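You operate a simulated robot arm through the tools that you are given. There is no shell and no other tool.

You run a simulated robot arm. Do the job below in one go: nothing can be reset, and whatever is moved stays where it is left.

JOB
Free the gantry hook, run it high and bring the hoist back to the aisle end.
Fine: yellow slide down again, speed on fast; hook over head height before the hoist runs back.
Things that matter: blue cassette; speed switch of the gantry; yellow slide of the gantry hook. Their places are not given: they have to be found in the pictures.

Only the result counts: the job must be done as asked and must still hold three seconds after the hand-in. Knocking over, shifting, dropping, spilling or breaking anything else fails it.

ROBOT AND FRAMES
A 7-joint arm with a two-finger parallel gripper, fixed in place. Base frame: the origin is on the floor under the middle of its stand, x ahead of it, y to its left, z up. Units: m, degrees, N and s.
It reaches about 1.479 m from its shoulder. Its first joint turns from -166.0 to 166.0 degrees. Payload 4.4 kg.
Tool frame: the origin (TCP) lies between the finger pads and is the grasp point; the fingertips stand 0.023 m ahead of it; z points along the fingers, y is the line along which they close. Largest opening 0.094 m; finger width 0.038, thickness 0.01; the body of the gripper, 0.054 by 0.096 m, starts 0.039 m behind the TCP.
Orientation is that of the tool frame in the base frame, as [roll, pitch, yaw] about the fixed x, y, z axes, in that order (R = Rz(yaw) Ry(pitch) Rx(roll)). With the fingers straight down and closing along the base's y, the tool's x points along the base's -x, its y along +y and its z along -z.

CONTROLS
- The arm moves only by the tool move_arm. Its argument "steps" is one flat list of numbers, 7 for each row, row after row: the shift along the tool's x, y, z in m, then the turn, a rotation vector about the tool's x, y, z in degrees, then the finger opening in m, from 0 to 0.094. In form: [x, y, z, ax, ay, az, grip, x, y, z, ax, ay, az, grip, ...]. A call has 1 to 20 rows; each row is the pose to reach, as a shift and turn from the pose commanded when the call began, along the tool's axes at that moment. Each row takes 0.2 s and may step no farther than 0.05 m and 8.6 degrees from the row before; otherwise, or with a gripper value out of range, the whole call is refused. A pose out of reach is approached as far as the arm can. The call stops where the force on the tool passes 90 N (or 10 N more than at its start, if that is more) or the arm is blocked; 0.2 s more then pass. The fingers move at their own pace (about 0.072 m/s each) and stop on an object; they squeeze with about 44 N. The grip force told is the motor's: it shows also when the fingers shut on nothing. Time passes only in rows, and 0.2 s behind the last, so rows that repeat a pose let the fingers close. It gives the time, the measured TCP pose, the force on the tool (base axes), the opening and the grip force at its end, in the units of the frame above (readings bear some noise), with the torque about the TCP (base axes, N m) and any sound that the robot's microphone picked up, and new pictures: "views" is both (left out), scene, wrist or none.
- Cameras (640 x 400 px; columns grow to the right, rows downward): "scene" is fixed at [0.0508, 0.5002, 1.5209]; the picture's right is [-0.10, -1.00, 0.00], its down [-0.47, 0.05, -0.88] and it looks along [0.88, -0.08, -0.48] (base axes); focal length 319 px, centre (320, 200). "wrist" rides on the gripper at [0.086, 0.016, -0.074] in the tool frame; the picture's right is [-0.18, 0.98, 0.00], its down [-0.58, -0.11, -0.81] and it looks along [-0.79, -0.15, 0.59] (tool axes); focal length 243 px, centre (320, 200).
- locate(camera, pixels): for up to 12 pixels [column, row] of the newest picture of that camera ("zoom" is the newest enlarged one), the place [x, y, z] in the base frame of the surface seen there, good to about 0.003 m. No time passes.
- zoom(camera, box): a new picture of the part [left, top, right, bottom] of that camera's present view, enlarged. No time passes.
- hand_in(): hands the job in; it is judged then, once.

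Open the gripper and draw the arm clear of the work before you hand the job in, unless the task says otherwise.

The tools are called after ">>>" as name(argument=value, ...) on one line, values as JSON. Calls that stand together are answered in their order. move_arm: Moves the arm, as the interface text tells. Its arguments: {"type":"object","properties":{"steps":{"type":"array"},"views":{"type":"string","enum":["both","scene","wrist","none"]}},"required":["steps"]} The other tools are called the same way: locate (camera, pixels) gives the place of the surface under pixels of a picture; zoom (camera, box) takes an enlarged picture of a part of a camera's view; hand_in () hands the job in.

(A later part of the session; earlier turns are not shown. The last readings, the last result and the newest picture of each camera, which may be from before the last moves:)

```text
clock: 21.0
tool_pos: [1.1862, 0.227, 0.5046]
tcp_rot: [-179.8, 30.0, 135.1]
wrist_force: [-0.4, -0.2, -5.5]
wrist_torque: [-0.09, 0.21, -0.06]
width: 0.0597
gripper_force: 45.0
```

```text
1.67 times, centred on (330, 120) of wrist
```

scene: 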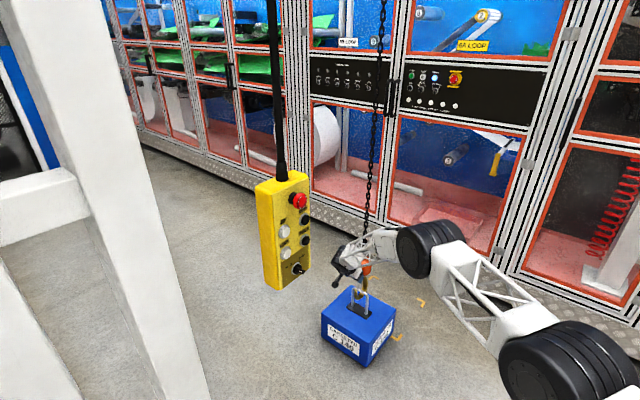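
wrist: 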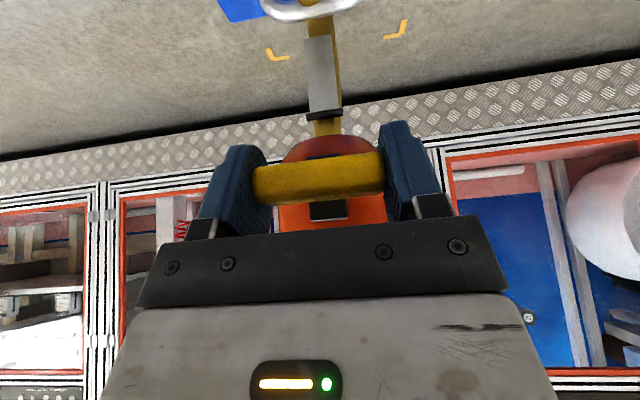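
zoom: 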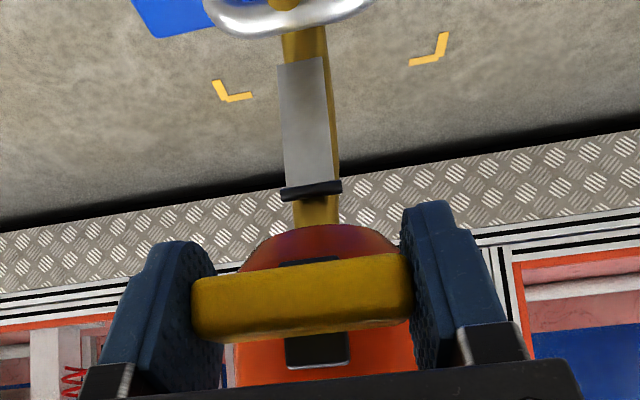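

The slide travels up with about 5 N and the gate swings open. I lift it further in small steps, watching the force for its stop.

>>> move_arm(steps=[-0.0025, 0, -0.0043, 0, 0, 0, 0.04, -0.005, 0, -0.0087, 0, 0, 0, 0.04], views="wrist")

>>> zoom(camera="wrist", box=[140, 0, 520, 240])

```text
clock: 21.6
tool_pos: [1.1862, 0.2286, 0.5169]
tcp_rot: [-179.9, 30.1, 135.0]
wrist_force: [-0.6, -0.1, 3.4]
wrist_torque: [-0.62, -1.11, 0.05]
width: 0.0595
gripper_force: 44.6
```

wrist: 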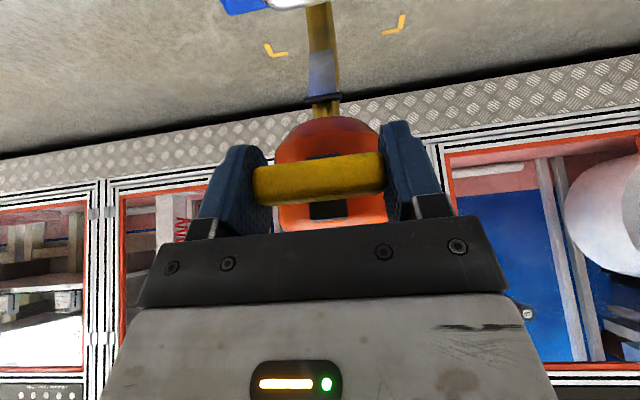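

```text
1.67 times, centred on (330, 120) of wrist
```

zoom: 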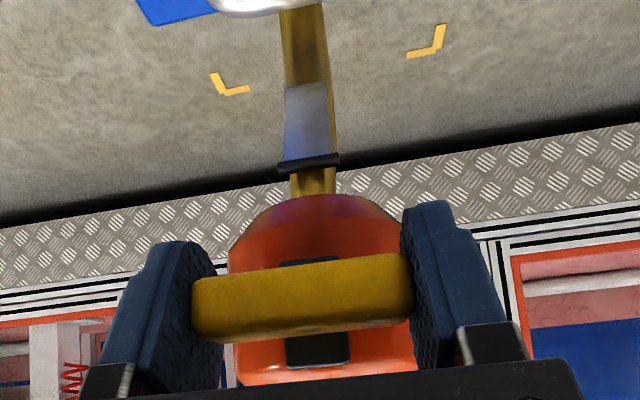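

The slide has risen 0.027 m; the force flipped sign to +3.4 N, hinting at a detent. I lift another 0.005 m to find the end of travel.

>>> move_arm(steps=[-0.00125, 0, -0.0022, 0, 0, 0, 0.04, -0.0025, 0, -0.0043, 0, 0, 0, 0.04], views="wrist")

>>> zoom(camera="wrist", box=[140, 0, 520, 240])

```text
clock: 22.2
tool_pos: [1.1856, 0.2289, 0.5187]
tcp_rot: [-179.7, 30.0, 135.1]
wrist_force: [0.3, 0.3, 0.2]
wrist_torque: [0.29, -0.61, -0.07]
width: 0.0593
gripper_force: 44.4
```

wrist: 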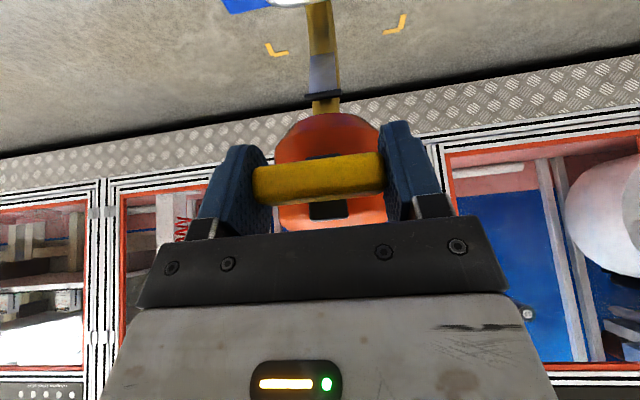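

```text
1.67 times, centred on (330, 120) of wrist
```

zoom: 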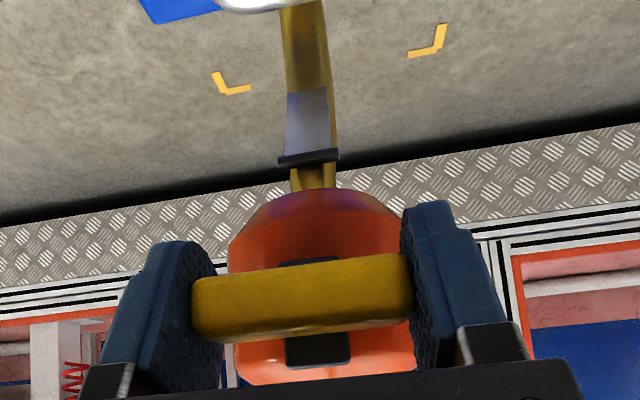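

Force is near zero at 0.029 m of lift. I try 0.006 m more to confirm the upper stop.

>>> move_arm(steps=[-0.0015, 0, -0.0026, 0, 0, 0, 0.04, -0.003, 0, -0.0052, 0, 0, 0, 0.04], views="wrist")

>>> zoom(camera="wrist", box=[140, 0, 520, 240])

```text
clock: 22.8
tool_pos: [1.1832, 0.2282, 0.5212]
tcp_rot: [-179.5, 29.8, 135.3]
wrist_force: [-0.1, 1.0, -31.3]
wrist_torque: [0.04, -0.21, -0.03]
width: 0.0594
gripper_force: 44.9
```

wrist: 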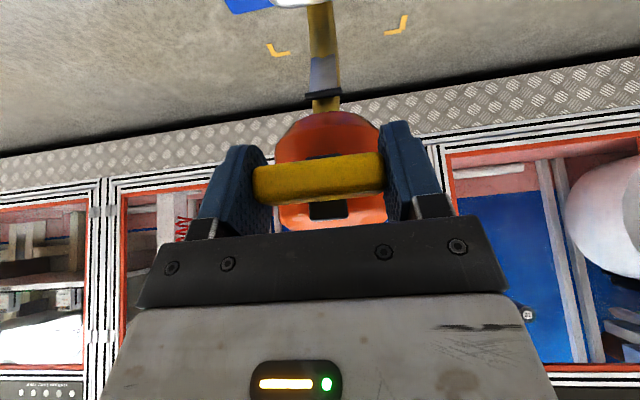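

```text
1.67 times, centred on (330, 120) of wrist
```

zoom: 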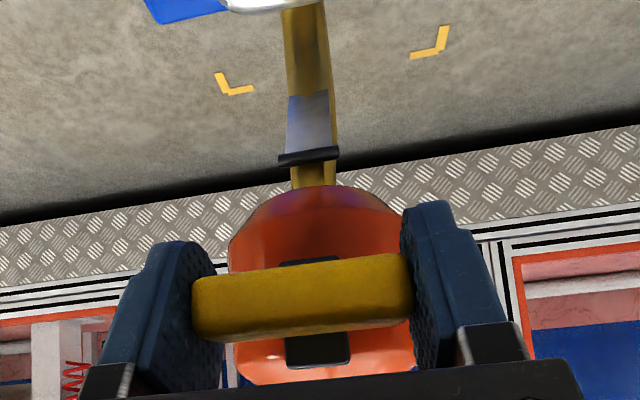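

The force jumped to -31 N: that is the upper stop at about 0.030 m. I relax by 0.006 m, then open the fingers and see whether the slide stays up.

>>> move_arm(steps=[0.003, 0, 0.0052, 0, 0, 0, 0.04, 0.003, 0, 0.0052, 0, 0, 0, 0.065, 0.003, 0, 0.0052, 0, 0, 0, 0.08, 0.003, 0, 0.0052, 0, 0, 0, 0.094, 0.003, 0, 0.0052, 0, 0, 0, 0.094], views="wrist")

>>> zoom(camera="wrist", box=[140, 0, 520, 240])

```text
clock: 24.0
tool_pos: [1.1856, 0.2292, 0.5202]
tcp_rot: [-179.9, 29.9, 135.1]
wrist_force: [0.8, -0.3, -0.4]
wrist_torque: [0.0, -0.01, 0.03]
width: 0.094
gripper_force: 0.0
```

wrist: 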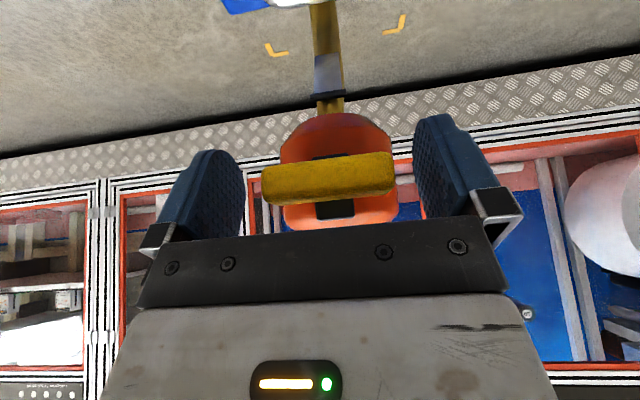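

```text
1.67 times, centred on (330, 120) of wrist
```

zoom: 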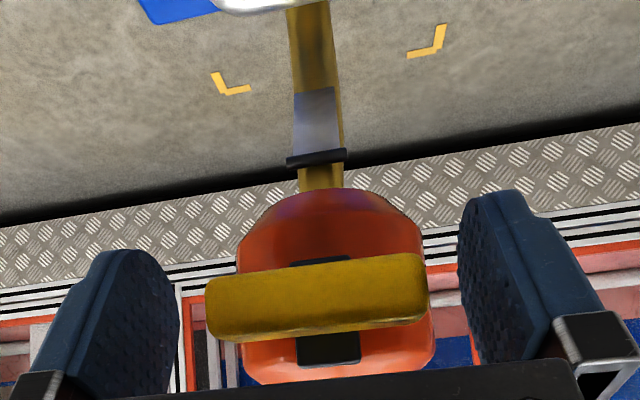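

The slide stays up by itself. I retreat along the tool axis and swing back to about (0.9,0.2,0.85), away from chain and pendant.

>>> move_arm(steps=[0, 0, -0.045, 0, 0, 0, 0.094, 0, 0, -0.09, 0, 0, 0, 0.094, 0, 0, -0.14, 0, 0, 0, 0.094, 0, 0, -0.19, 0, 0, 0, 0.094, -0.0014, -0.0371, -0.2195, 0, 0, 0, 0.06, -0.0027, -0.0742, -0.249, 0, 0, 0, 0.03, -0.004, -0.1113, -0.2785, 0, 0, 0, 0, -0.0054, -0.1484, -0.308, 0, 0, 0, 0, -0.0067, -0.1855, -0.3375, 0, 0, 0, 0, -0.0081, -0.2226, -0.367, 0, 0, 0, 0], views="both")

>>> zoom(camera="scene", box=[342, 250, 382, 318])

```text
clock: 26.2
tool_pos: [0.9027, 0.1975, 0.8433]
tcp_rot: [-179.7, 29.9, 135.2]
wrist_force: [-0.6, 0.4, 0.2]
wrist_torque: [-0.01, -0.01, -0.02]
width: 0.0
gripper_force: 42.3
```

scene: 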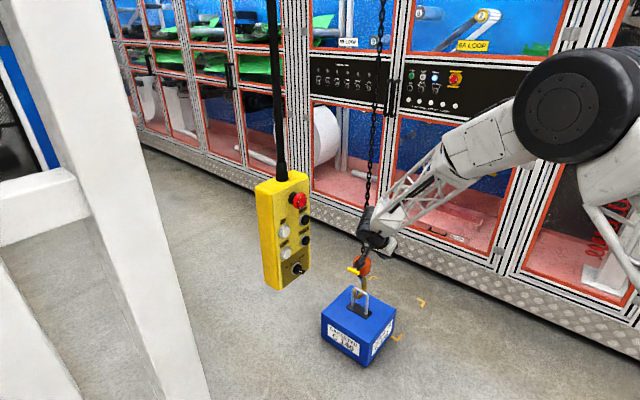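
wrist: 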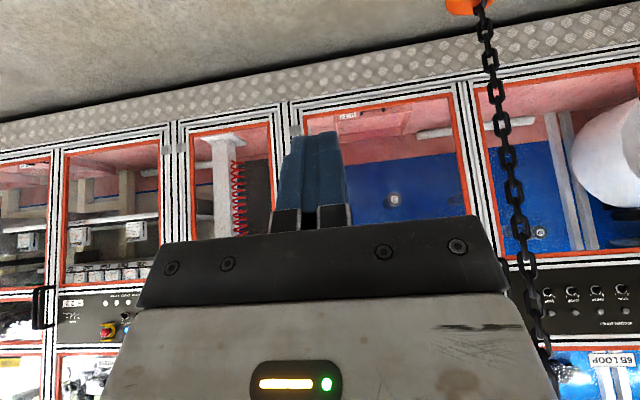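

```text
5.88 times, centred on (362, 284) of scene
```

zoom: 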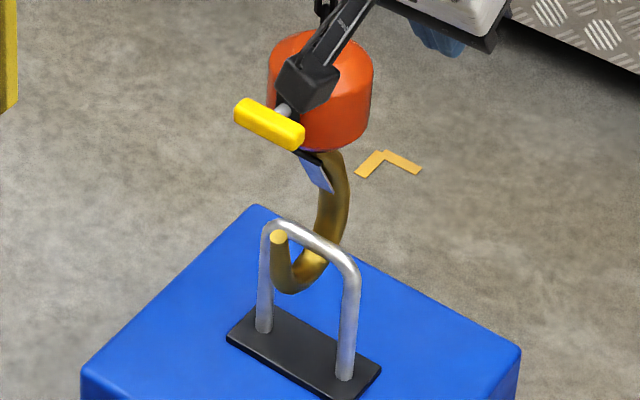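

The slide is up and the gate hangs open against the shank. With fingers closed, I turn toward the pendant's face and stop about 0.15 m in front of the DOWN button.

>>> move_arm(steps=[0.0089, -0.0248, -0.0351, -5.784, -3.338, -3.338, 0, 0.0178, -0.0496, -0.0701, -11.568, -6.676, -6.676, 0, 0.0267, -0.0744, -0.1052, -17.352, -10.014, -10.014, 0, 0.0356, -0.0992, -0.1402, -23.136, -13.352, -13.352, 0, 0.0445, -0.1239, -0.1753, -28.92, -16.69, -16.69, 0, 0.0534, -0.1487, -0.2103, -34.704, -20.028, -20.028, 0, 0.0623, -0.1735, -0.2454, -40.488, -23.366, -23.366, 0, 0.0712, -0.1983, -0.2804, -46.272, -26.704, -26.704, 0, 0.083, -0.1805, -0.2953, -52.056, -30.042, -30.042, 0, 0.0947, -0.1626, -0.3101, -57.84, -33.38, -33.38, 0, 0.1065, -0.1448, -0.325, -63.624, -36.718, -36.718, 0, 0.1182, -0.1269, -0.3399, -69.408, -40.056, -40.056, 0, 0.13, -0.1091, -0.3547, -75.192, -43.394, -43.394, 0, 0.1417, -0.0912, -0.3696, -80.97, -46.73, -46.73, 0], views="both")

```text
clock: 29.2
tool_pos: [0.6247, 0.3492, 1.0907]
tcp_rot: [-170.3, 89.8, -125.2]
wrist_force: [-0.2, 0.3, 0.0]
wrist_torque: [-0.03, -0.01, 0.01]
width: 0.0
gripper_force: 42.0
```

scene: 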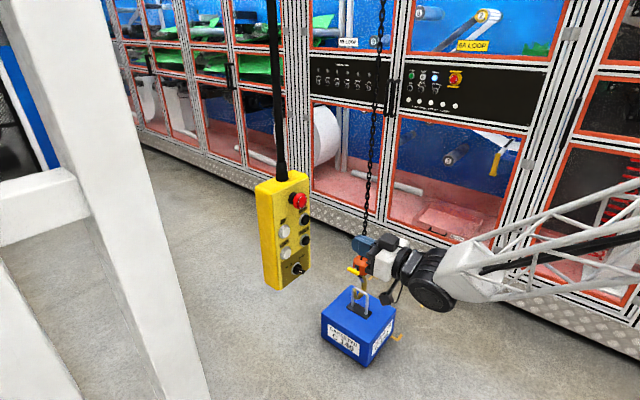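
wrist: 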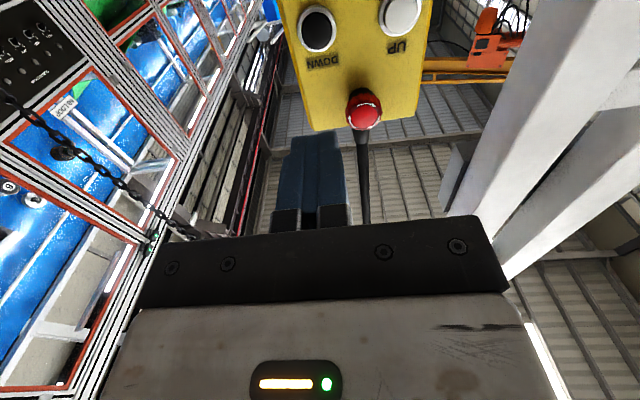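

The pose is square to the panel; DOWN shows at wrist (317,28), UP at (400,15), the stop at (363,110). I measure the buttons again from here.

>>> locate(camera="wrist", pixels=[[317, 28], [400, 15], [363, 110], [312, 90], [405, 90], [340, 60], [360, 60], [320, 10], [316, 45]])

>>> zoom(camera="wrist", box=[250, 0, 450, 140])

>>> zoom(camera="scene", box=[250, 160, 410, 320])

```text
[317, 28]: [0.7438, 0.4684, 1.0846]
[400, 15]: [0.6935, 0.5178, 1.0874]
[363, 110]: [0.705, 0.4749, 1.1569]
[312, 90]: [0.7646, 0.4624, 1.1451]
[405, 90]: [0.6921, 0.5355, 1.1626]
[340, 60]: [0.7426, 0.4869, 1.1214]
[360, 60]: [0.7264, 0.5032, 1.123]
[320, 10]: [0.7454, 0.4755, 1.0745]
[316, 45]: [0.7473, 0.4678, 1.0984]
```

```text
2.86 times, centred on (350, 70) of wrist
```

zoom: 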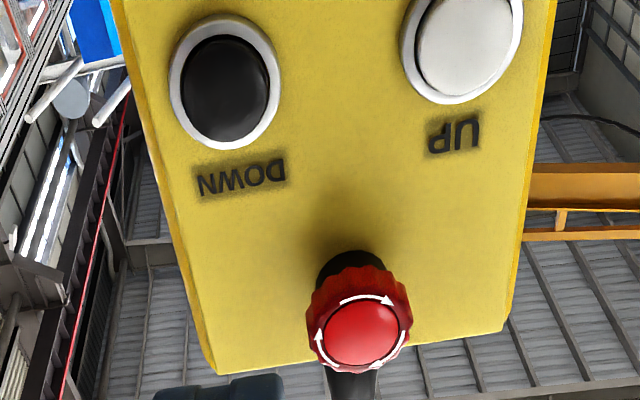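

```text
2.50 times, centred on (330, 240) of scene
```

zoom: 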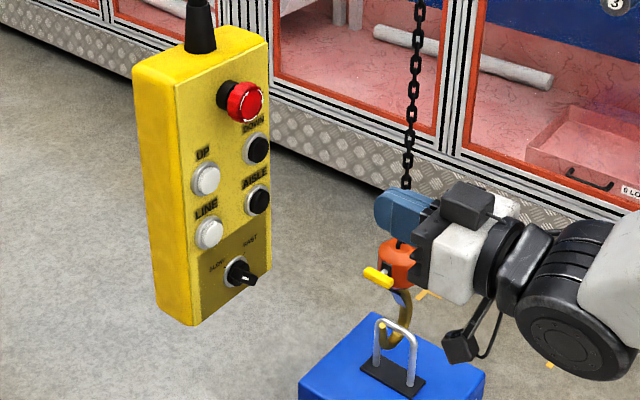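

DOWN's face is at about (0.743,0.469,1.089), 0.145 m ahead of the fingertips. I approach to about 0.015 m in front of it.

>>> move_arm(steps=[0, 0, 0.035, 0, 0, 0, 0, 0, 0, 0.07, 0, 0, 0, 0, 0, 0, 0.105, 0, 0, 0, 0, 0, 0, 0.128, 0, 0, 0, 0], views="both")

>>> zoom(camera="scene", box=[250, 160, 410, 320])

>>> zoom(camera="wrist", box=[220, 40, 460, 240])

```text
clock: 30.2
tool_pos: [0.7128, 0.4402, 1.0896]
tcp_rot: [172.9, 89.7, -142.0]
wrist_force: [0.2, 0.5, 0.7]
wrist_torque: [-0.01, -0.02, 0.0]
width: 0.0002
gripper_force: 42.4
```

scene: 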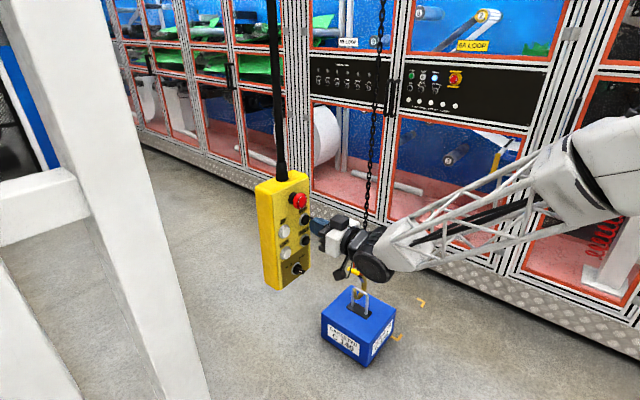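
wrist: 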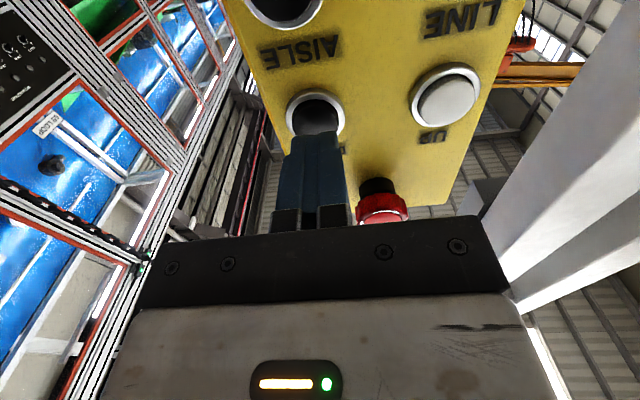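

```text
2.50 times, centred on (330, 240) of scene
```

zoom: 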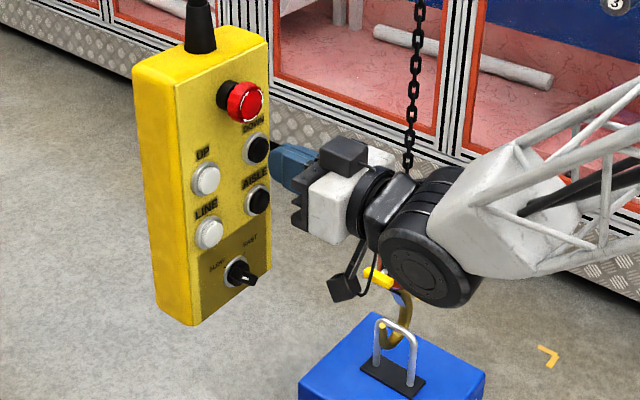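

```text
2.00 times, centred on (340, 140) of wrist
```

zoom: 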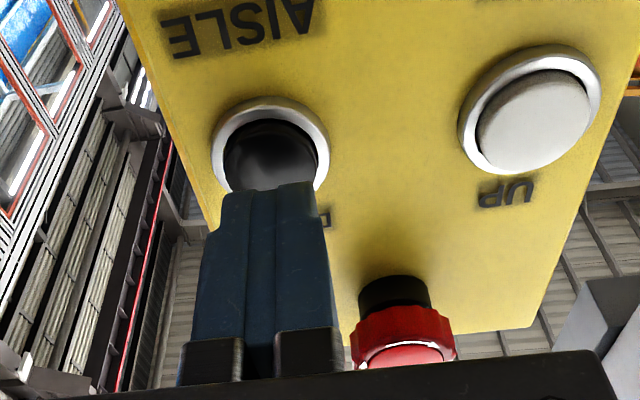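

The fingertips are square in front of DOWN with about 0.019 m to go. I close the gap to just touch and read the force.

>>> move_arm(steps=[0, 0, 0.01, 0, 0, 0, 0, 0, 0, 0.018, 0, 0, 0, 0], views="none")

```text
clock: 30.8
tool_pos: [0.7263, 0.4541, 1.0902]
tcp_rot: [171.1, 89.8, -143.9]
wrist_force: [0.1, 0.7, 0.2]
wrist_torque: [-0.01, 0.02, 0.02]
width: 0.0002
gripper_force: 42.2
```

No contact yet (force ≈ 0). I creep 0.004 m more.

>>> move_arm(steps=[0, 0, 0.004, 0, 0, 0, 0], views="none")

```text
clock: 31.2
tool_pos: [0.7285, 0.4561, 1.0914]
tcp_rot: [168.9, 89.8, -146.0]
wrist_force: [-0.2, -2.5, -0.1]
wrist_torque: [0.0, -0.02, -0.04]
width: 0.0
gripper_force: 42.5
heard: click
```

A click was heard at about 2.5 N: the button has switched. I look at the hook at once (no time passes).

>>> zoom(camera="scene", box=[250, 160, 410, 320])

>>> zoom(camera="scene", box=[342, 250, 382, 318])

```text
2.50 times, centred on (330, 240) of scene
```

zoom: 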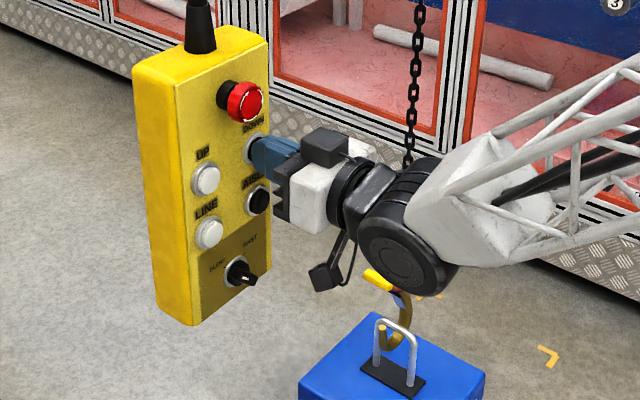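

```text
5.88 times, centred on (362, 284) of scene
```

zoom: 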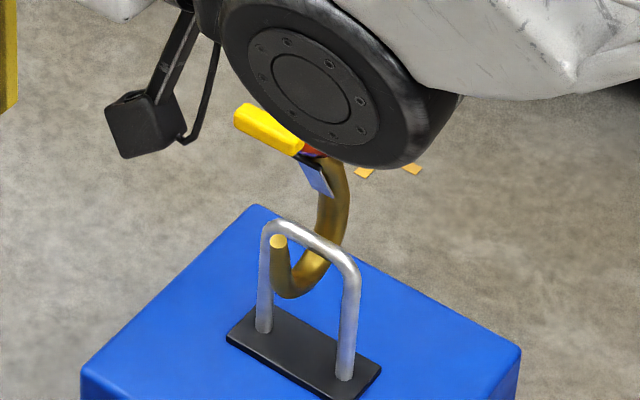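

The hook has sunk about 5 mm and keeps going while held. I hold for one more row and check.

>>> move_arm(steps=[0, 0, 0, 0, 0, 0, 0], views="none")

>>> zoom(camera="scene", box=[342, 250, 382, 318])

```text
clock: 31.6
tool_pos: [0.7282, 0.4563, 1.0903]
tcp_rot: [171.6, 89.8, -143.2]
wrist_force: [-0.5, -2.5, -2.1]
wrist_torque: [-0.02, 0.06, 0.01]
width: 0.0
gripper_force: 42.4
```

```text
5.88 times, centred on (362, 284) of scene
```

zoom: 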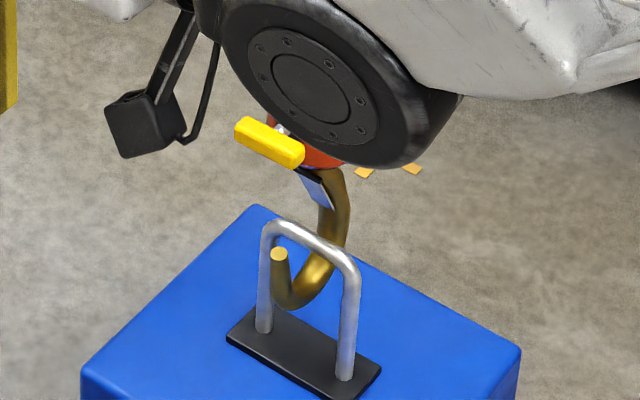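

The hook sinks about 0.03 m/s. I measure bar and tip heights now to know how much more is needed.

>>> locate(camera="zoom", pixels=[[279, 254], [300, 229], [310, 235], [322, 242], [285, 223], [340, 255], [270, 140], [335, 190], [290, 297], [305, 232]])

```text
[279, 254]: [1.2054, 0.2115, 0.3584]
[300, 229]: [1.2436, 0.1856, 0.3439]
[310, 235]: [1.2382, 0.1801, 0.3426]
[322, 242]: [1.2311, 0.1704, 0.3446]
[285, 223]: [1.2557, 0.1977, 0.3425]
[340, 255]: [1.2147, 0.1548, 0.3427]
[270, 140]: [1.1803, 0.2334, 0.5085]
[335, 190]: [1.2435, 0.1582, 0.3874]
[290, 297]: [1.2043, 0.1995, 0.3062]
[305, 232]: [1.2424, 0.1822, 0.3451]
```

The bar's top is at z≈0.3445 and the tip at 0.358, so about 0.04 m more is needed. I check where the open gate's end hangs relative to the bar first.

>>> locate(camera="zoom", pixels=[[329, 205], [325, 203], [320, 192], [312, 180], [304, 172], [318, 155], [345, 220], [322, 213]])

>>> zoom(camera="scene", box=[352, 270, 372, 300])

```text
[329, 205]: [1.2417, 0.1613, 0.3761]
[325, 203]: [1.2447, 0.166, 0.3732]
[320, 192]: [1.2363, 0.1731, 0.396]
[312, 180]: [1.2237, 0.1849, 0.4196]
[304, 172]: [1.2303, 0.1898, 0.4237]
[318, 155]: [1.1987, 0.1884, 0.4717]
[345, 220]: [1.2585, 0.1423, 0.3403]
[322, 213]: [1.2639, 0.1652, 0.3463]
```

```text
13.33 times, centred on (362, 285) of scene
```

zoom: 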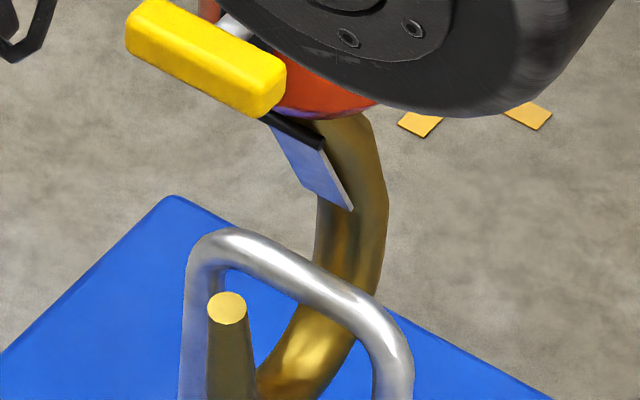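

The open gate's end leaves about 0.01 m room over the bar for a further 0.037 m of lowering. I hold DOWN for 0.8 s more (≈0.024 m) and check.

>>> move_arm(steps=[0, 0, 0, 0, 0, 0, 0, 0, 0, 0, 0, 0, 0, 0, 0, 0, 0, 0, 0, 0, 0], views="none")

>>> zoom(camera="scene", box=[352, 270, 372, 300])

```text
clock: 32.4
tool_pos: [0.728, 0.4566, 1.0908]
tcp_rot: [172.8, 90.0, -142.2]
wrist_force: [-2.9, -2.0, -1.4]
wrist_torque: [-0.03, -0.01, 0.02]
width: 0.0
gripper_force: 42.7
```

```text
13.33 times, centred on (362, 285) of scene
```

zoom: 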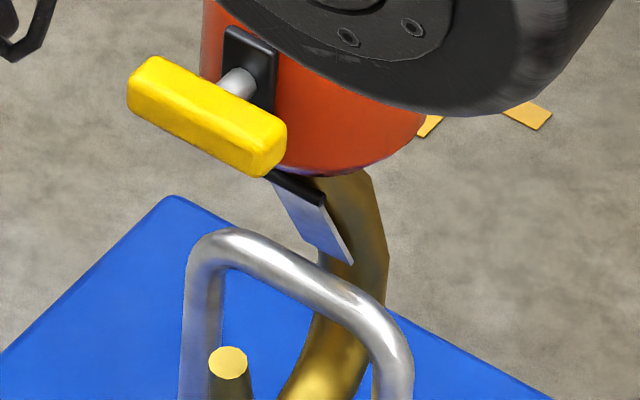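

The hook sank 0.023 m more; the tip is now at z≈0.335. I hold one more row (0.4 s, ≈0.012 m), then check.

>>> move_arm(steps=[0, 0, 0, 0, 0, 0, 0], views="none")

>>> zoom(camera="scene", box=[352, 270, 372, 300])

>>> locate(camera="zoom", pixels=[[229, 389], [260, 250], [280, 262], [300, 275], [320, 287], [348, 285], [340, 270], [320, 245], [300, 215], [150, 110], [360, 310], [330, 295]])

```text
clock: 32.8
tool_pos: [0.7274, 0.4565, 1.0891]
tcp_rot: [173.0, 89.9, -141.8]
wrist_force: [-2.0, -1.7, -1.1]
wrist_torque: [-0.04, -0.04, 0.01]
width: 0.0
gripper_force: 42.5
```

```text
13.33 times, centred on (362, 285) of scene
```

zoom: 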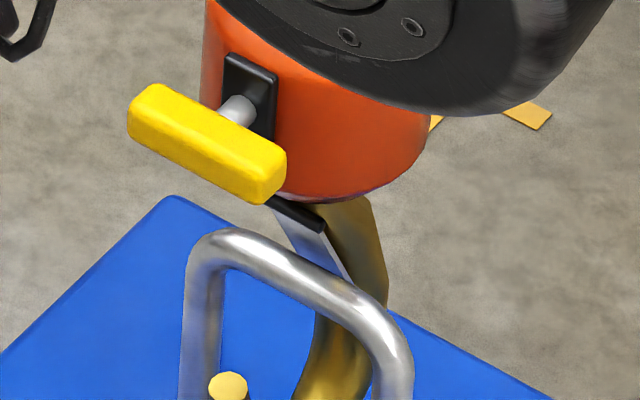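

```text
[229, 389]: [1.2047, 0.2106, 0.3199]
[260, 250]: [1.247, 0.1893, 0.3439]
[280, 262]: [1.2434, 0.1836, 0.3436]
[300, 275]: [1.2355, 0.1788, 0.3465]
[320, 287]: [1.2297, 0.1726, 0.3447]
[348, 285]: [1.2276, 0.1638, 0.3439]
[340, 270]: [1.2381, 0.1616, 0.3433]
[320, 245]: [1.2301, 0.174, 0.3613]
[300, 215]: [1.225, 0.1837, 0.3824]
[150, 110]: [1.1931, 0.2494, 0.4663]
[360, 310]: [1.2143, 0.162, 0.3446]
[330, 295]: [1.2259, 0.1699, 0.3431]
```

The tip is now at z≈0.320, about 0.012 m under the bar's underside, with the gate still clear above it. I release DOWN by backing off 0.04 m.

>>> move_arm(steps=[0, 0, -0.03, 0, 0, 0, 0, 0, 0, -0.05, 0, 0, 0, 0], views="both")

>>> zoom(camera="scene", box=[342, 260, 382, 320])

>>> zoom(camera="wrist", box=[200, 0, 500, 200])

```text
clock: 33.4
tool_pos: [0.6952, 0.4222, 1.0893]
tcp_rot: [174.3, 89.9, -140.7]
wrist_force: [-0.5, 0.0, 0.1]
wrist_torque: [-0.01, 0.02, -0.03]
width: 0.0
gripper_force: 42.5
```

scene: 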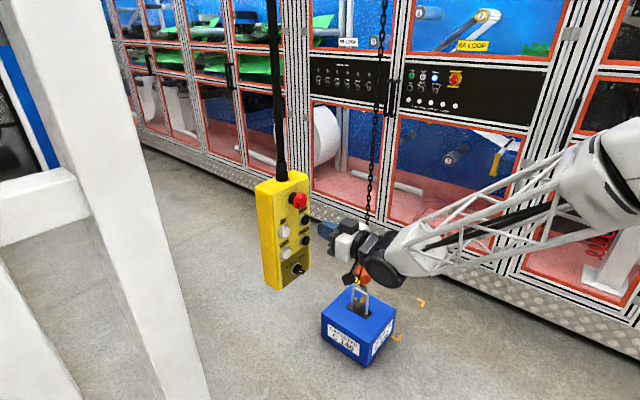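
wrist: 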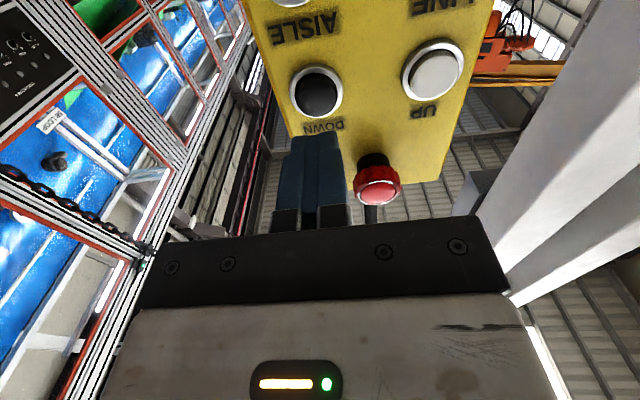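

```text
6.67 times, centred on (362, 290) of scene
```

zoom: 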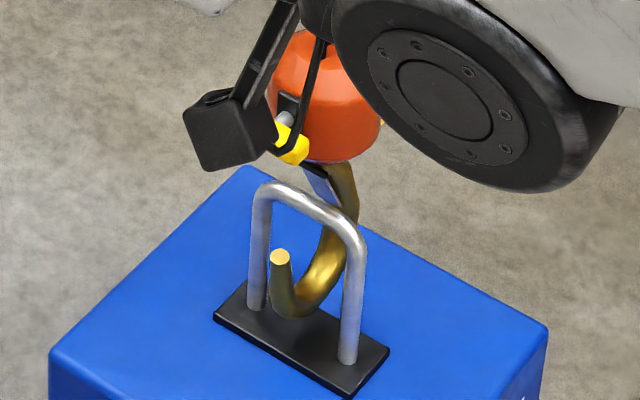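

```text
2.00 times, centred on (350, 100) of wrist
```

zoom: 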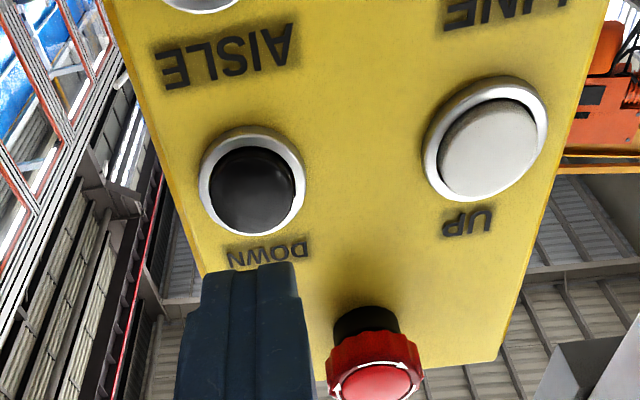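

DOWN is released and the pendant did not move. I measure tip (scene (356,298.5)) and bar once more.

>>> locate(camera="scene", pixels=[[356, 298.5], [360.5, 290.2], [358, 288.7], [362, 291.5], [365, 285], [363, 304], [364.5, 300], [366, 270], [355.5, 280]])

>>> zoom(camera="scene", box=[350, 278, 376, 312])

```text
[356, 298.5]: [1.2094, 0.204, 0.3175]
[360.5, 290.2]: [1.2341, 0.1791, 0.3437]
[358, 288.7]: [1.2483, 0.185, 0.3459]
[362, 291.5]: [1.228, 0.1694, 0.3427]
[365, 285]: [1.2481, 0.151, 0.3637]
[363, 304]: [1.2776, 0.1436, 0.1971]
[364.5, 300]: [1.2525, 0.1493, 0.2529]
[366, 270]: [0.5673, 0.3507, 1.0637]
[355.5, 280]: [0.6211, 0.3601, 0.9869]
```

```text
11.76 times, centred on (363, 295) of scene
```

zoom: 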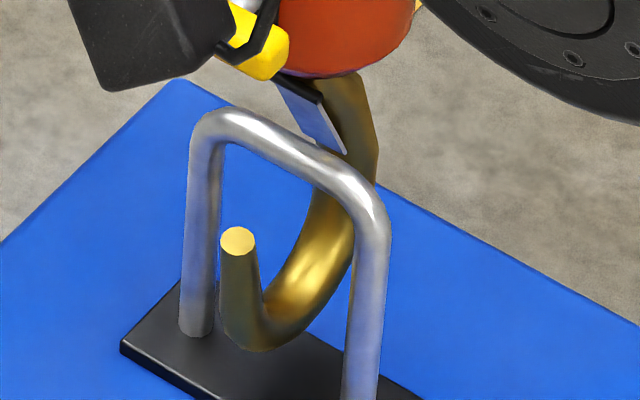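

Everything is centred under the bar. Now I shift sideways and down (tool +y 0.073, +x 0.063) to stand in front of the LINE button.

>>> move_arm(steps=[0.021, 0.0243, 0, 0, 0, 0, 0, 0.042, 0.0487, 0, 0, 0, 0, 0, 0.063, 0.073, 0, 0, 0, 0, 0], views="both")

>>> zoom(camera="wrist", box=[200, 0, 500, 200])

>>> zoom(camera="scene", box=[250, 160, 410, 320])

```text
clock: 34.2
tool_pos: [0.6399, 0.4748, 1.0272]
tcp_rot: [168.9, 89.9, -145.8]
wrist_force: [0.0, 0.4, 0.2]
wrist_torque: [0.02, 0.03, 0.0]
width: 0.0
gripper_force: 42.6
```

scene: 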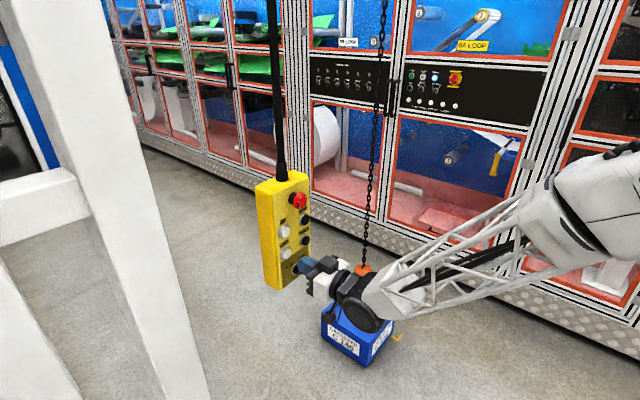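
wrist: 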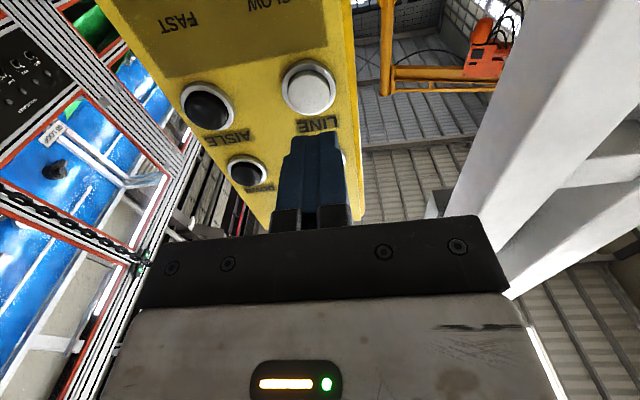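

```text
2.00 times, centred on (350, 100) of wrist
```

zoom: 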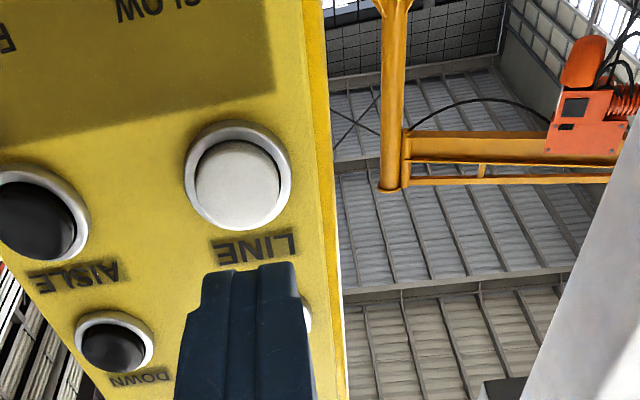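

```text
2.50 times, centred on (330, 240) of scene
```

zoom: 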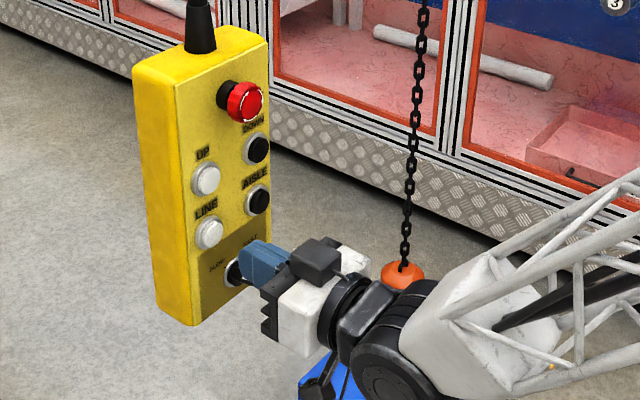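

LINE is right ahead of the fingertips; the arm hides the hook, but chain and block top stay visible at scene (366,265). I take reference positions first.

>>> locate(camera="scene", pixels=[[366, 233], [369, 190], [362, 268], [365, 266], [372, 268], [371, 150]])

>>> locate(camera="wrist", pixels=[[309, 92], [309, 80], [309, 72], [325, 100], [207, 105], [247, 171]])

>>> zoom(camera="scene", box=[350, 210, 390, 280])

```text
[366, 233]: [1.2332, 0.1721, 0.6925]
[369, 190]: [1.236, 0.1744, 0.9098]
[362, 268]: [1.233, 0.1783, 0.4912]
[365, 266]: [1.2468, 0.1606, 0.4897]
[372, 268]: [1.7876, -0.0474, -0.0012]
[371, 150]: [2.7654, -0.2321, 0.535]
```

```text
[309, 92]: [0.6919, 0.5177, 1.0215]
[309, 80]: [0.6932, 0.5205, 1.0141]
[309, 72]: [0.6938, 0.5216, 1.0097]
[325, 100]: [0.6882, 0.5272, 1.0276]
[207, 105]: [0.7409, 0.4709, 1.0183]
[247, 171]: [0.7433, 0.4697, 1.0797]
```

```text
5.71 times, centred on (370, 245) of scene
```

zoom: 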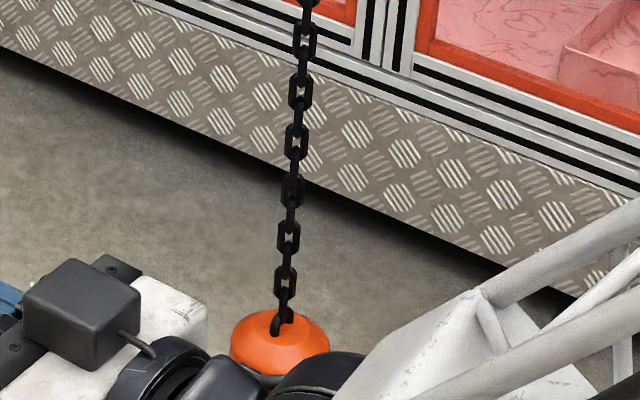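

LINE's centre is at (0.692,0.519,1.023); I correct by 5 mm, approach to just short of contact.

>>> move_arm(steps=[0.003, -0.005, 0.02, 0, 0, 0, 0, 0.003, -0.005, 0.044, 0, 0, 0, 0], views="both")

>>> zoom(camera="scene", box=[250, 160, 410, 320])

```text
clock: 34.8
tool_pos: [0.6761, 0.4992, 1.025]
tcp_rot: [176.6, 89.9, -138.3]
wrist_force: [0.2, -0.1, -0.5]
wrist_torque: [0.01, 0.0, 0.01]
width: 0.0001
gripper_force: 42.2
```

scene: 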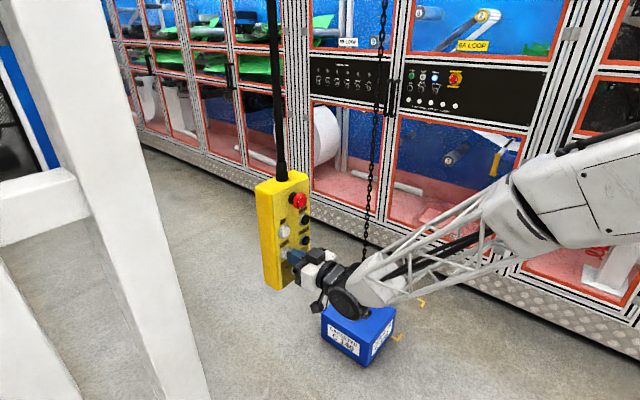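
wrist: 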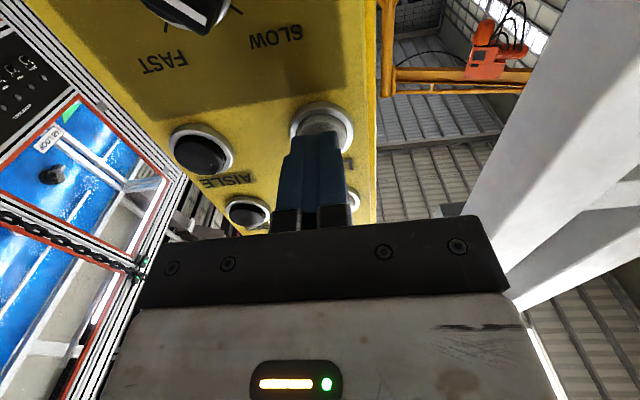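

```text
2.50 times, centred on (330, 240) of scene
```

zoom: 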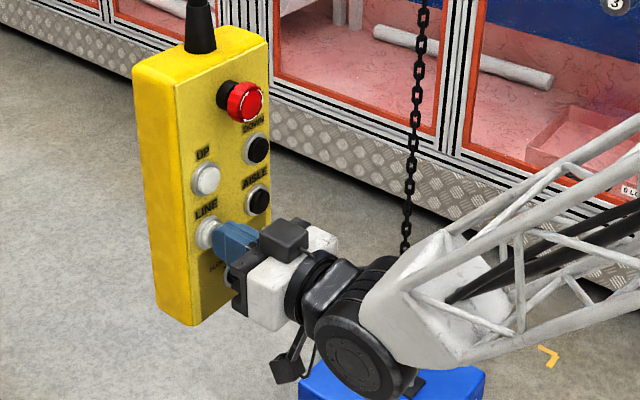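

One more 6 mm should click LINE; I press and check the chain's shift at once.

>>> move_arm(steps=[0, 0, 0.006, 0, 0, 0, 0], views="scene")

>>> zoom(camera="scene", box=[340, 160, 410, 300])

>>> locate(camera="scene", pixels=[[366, 233], [367, 233], [368, 233], [369, 190], [370, 190], [371, 190], [365, 245], [366, 245]])

```text
clock: 35.2
tool_pos: [0.6804, 0.5041, 1.0245]
tcp_rot: [172.4, 89.8, -142.6]
wrist_force: [-0.8, -2.5, 0.6]
wrist_torque: [-0.02, 0.02, -0.01]
width: 0.0
gripper_force: 42.7
heard: click
```

scene: 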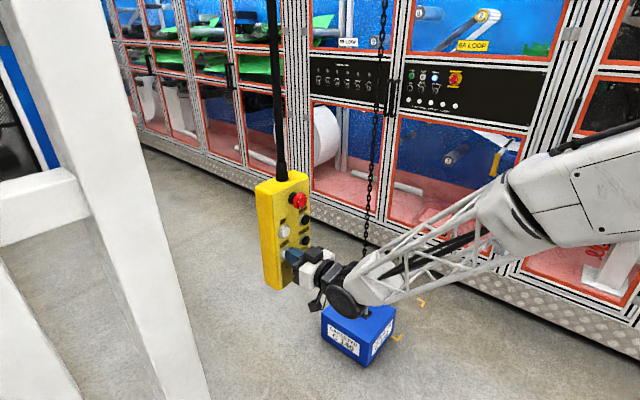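

```text
2.86 times, centred on (375, 230) of scene
```

zoom: 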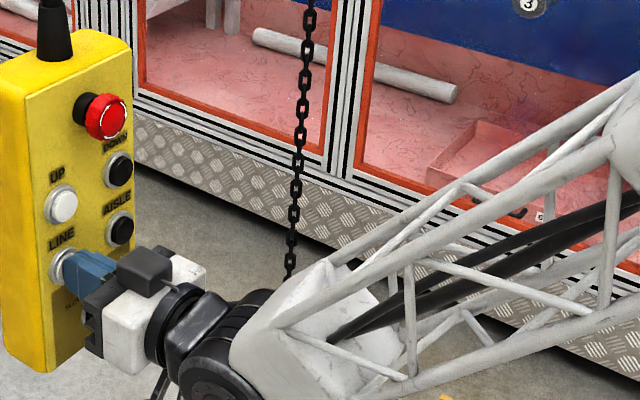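

```text
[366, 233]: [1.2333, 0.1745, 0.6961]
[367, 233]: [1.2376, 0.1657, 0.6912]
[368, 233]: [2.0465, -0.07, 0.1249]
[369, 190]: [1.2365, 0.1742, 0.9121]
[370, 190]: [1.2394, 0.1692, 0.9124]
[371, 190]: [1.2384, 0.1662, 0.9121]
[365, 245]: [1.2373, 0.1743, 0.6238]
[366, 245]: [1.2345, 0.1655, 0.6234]
```

LINE clicked but the chain has hardly moved yet. I hold one more row and look again.

>>> move_arm(steps=[0, 0, 0, 0, 0, 0, 0], views="scene")

>>> zoom(camera="scene", box=[340, 160, 410, 300])

>>> locate(camera="scene", pixels=[[366, 233], [367, 233], [368, 233], [369, 233], [369, 190], [370, 190], [371, 190], [372, 190], [373, 190], [370, 233]])

```text
clock: 35.6
tool_pos: [0.6806, 0.5038, 1.0245]
tcp_rot: [173.2, 89.9, -141.8]
wrist_force: [-1.5, -2.3, 0.8]
wrist_torque: [0.02, -0.01, 0.0]
width: 0.0
gripper_force: 42.2
```

scene: 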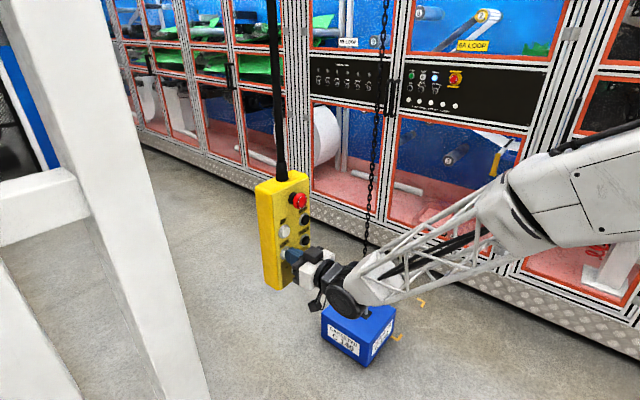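

```text
2.86 times, centred on (375, 230) of scene
```

zoom: 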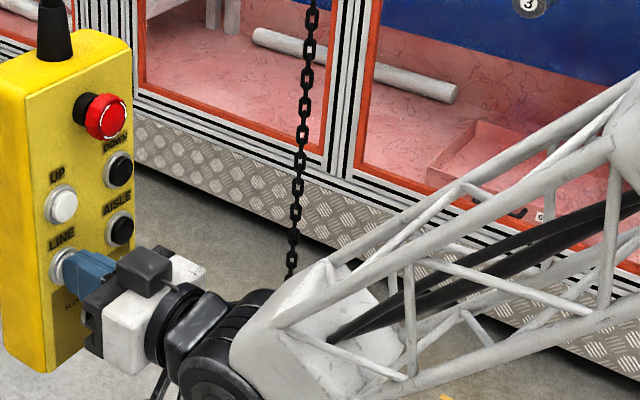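

```text
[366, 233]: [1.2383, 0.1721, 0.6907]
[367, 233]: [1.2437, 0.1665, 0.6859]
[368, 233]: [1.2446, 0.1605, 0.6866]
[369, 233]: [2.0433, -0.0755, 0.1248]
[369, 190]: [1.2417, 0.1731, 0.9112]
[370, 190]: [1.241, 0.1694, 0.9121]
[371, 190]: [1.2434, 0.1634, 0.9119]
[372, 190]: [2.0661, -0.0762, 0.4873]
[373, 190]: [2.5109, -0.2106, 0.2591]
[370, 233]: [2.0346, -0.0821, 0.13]
```

The chain starts to move toward the line (about 6 mm). I hold LINE 0.8 s more.

>>> move_arm(steps=[0, 0, 0, 0, 0, 0, 0, 0, 0, 0, 0, 0, 0, 0, 0, 0, 0, 0, 0, 0, 0], views="scene")

>>> zoom(camera="scene", box=[340, 160, 410, 300])

>>> locate(camera="scene", pixels=[[367, 233], [368, 233], [369, 233], [370, 233], [371, 233], [371, 190], [372, 190], [373, 190], [374, 190], [370, 190], [375, 190]])

```text
clock: 36.4
tool_pos: [0.6816, 0.5037, 1.0249]
tcp_rot: [173.5, 89.9, -141.6]
wrist_force: [-2.4, -2.1, 1.4]
wrist_torque: [0.07, 0.01, -0.02]
width: 0.0
gripper_force: 41.9
```

scene: 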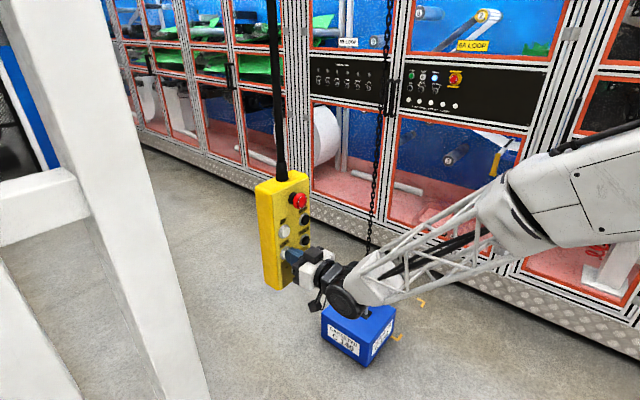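

```text
2.86 times, centred on (375, 230) of scene
```

zoom: 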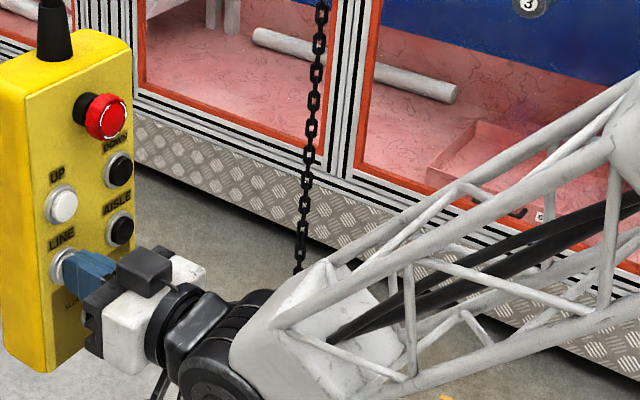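

```text
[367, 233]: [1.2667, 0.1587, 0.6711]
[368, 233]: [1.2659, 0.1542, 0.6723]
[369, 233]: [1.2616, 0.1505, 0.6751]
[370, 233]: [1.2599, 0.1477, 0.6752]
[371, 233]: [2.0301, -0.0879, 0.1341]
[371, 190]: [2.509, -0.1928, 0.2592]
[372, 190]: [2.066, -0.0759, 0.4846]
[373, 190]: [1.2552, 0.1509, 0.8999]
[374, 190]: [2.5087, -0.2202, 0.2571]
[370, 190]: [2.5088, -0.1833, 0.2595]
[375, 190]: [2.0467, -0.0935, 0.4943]
```

The chain has moved about 0.03 m toward the line and the cassette has not shifted. I hold LINE another 0.8 s.

>>> move_arm(steps=[0, 0, 0, 0, 0, 0, 0, 0, 0, 0, 0, 0, 0, 0, 0, 0, 0, 0, 0, 0, 0], views="scene")

>>> zoom(camera="scene", box=[310, 230, 420, 370])

>>> locate(camera="scene", pixels=[[369, 233], [370, 233], [371, 233], [372, 233], [373, 233], [374, 233], [374, 190], [375, 190], [376, 190], [377, 190], [378, 190]])

```text
clock: 37.2
tool_pos: [0.6803, 0.5051, 1.0244]
tcp_rot: [173.5, 89.9, -141.7]
wrist_force: [-2.6, -1.4, 0.4]
wrist_torque: [-0.03, -0.04, -0.01]
width: 0.0004
gripper_force: 42.4
```

scene: 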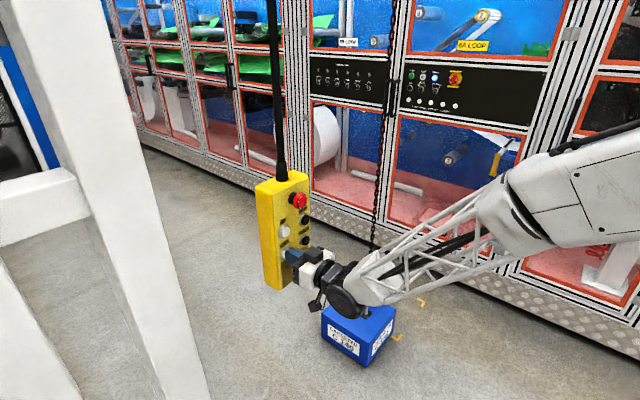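

```text
2.86 times, centred on (365, 300) of scene
```

zoom: 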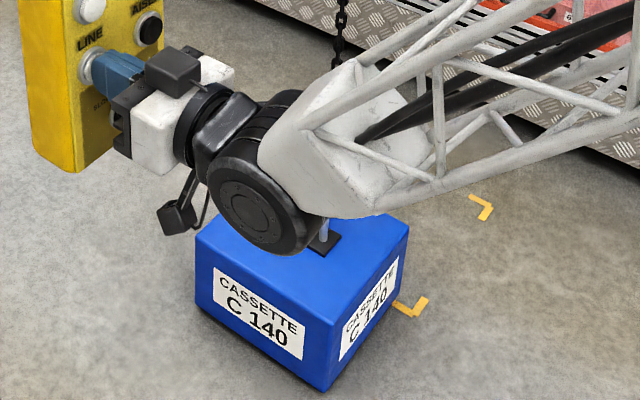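

```text
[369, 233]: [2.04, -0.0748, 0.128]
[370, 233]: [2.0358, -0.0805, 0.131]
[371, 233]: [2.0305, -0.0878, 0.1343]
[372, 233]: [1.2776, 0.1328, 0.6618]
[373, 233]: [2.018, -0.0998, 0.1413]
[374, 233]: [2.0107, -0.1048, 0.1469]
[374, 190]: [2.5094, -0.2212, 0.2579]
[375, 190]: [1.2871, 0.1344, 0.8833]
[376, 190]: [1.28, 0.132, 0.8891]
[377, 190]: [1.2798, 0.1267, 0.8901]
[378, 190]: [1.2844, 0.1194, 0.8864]
```

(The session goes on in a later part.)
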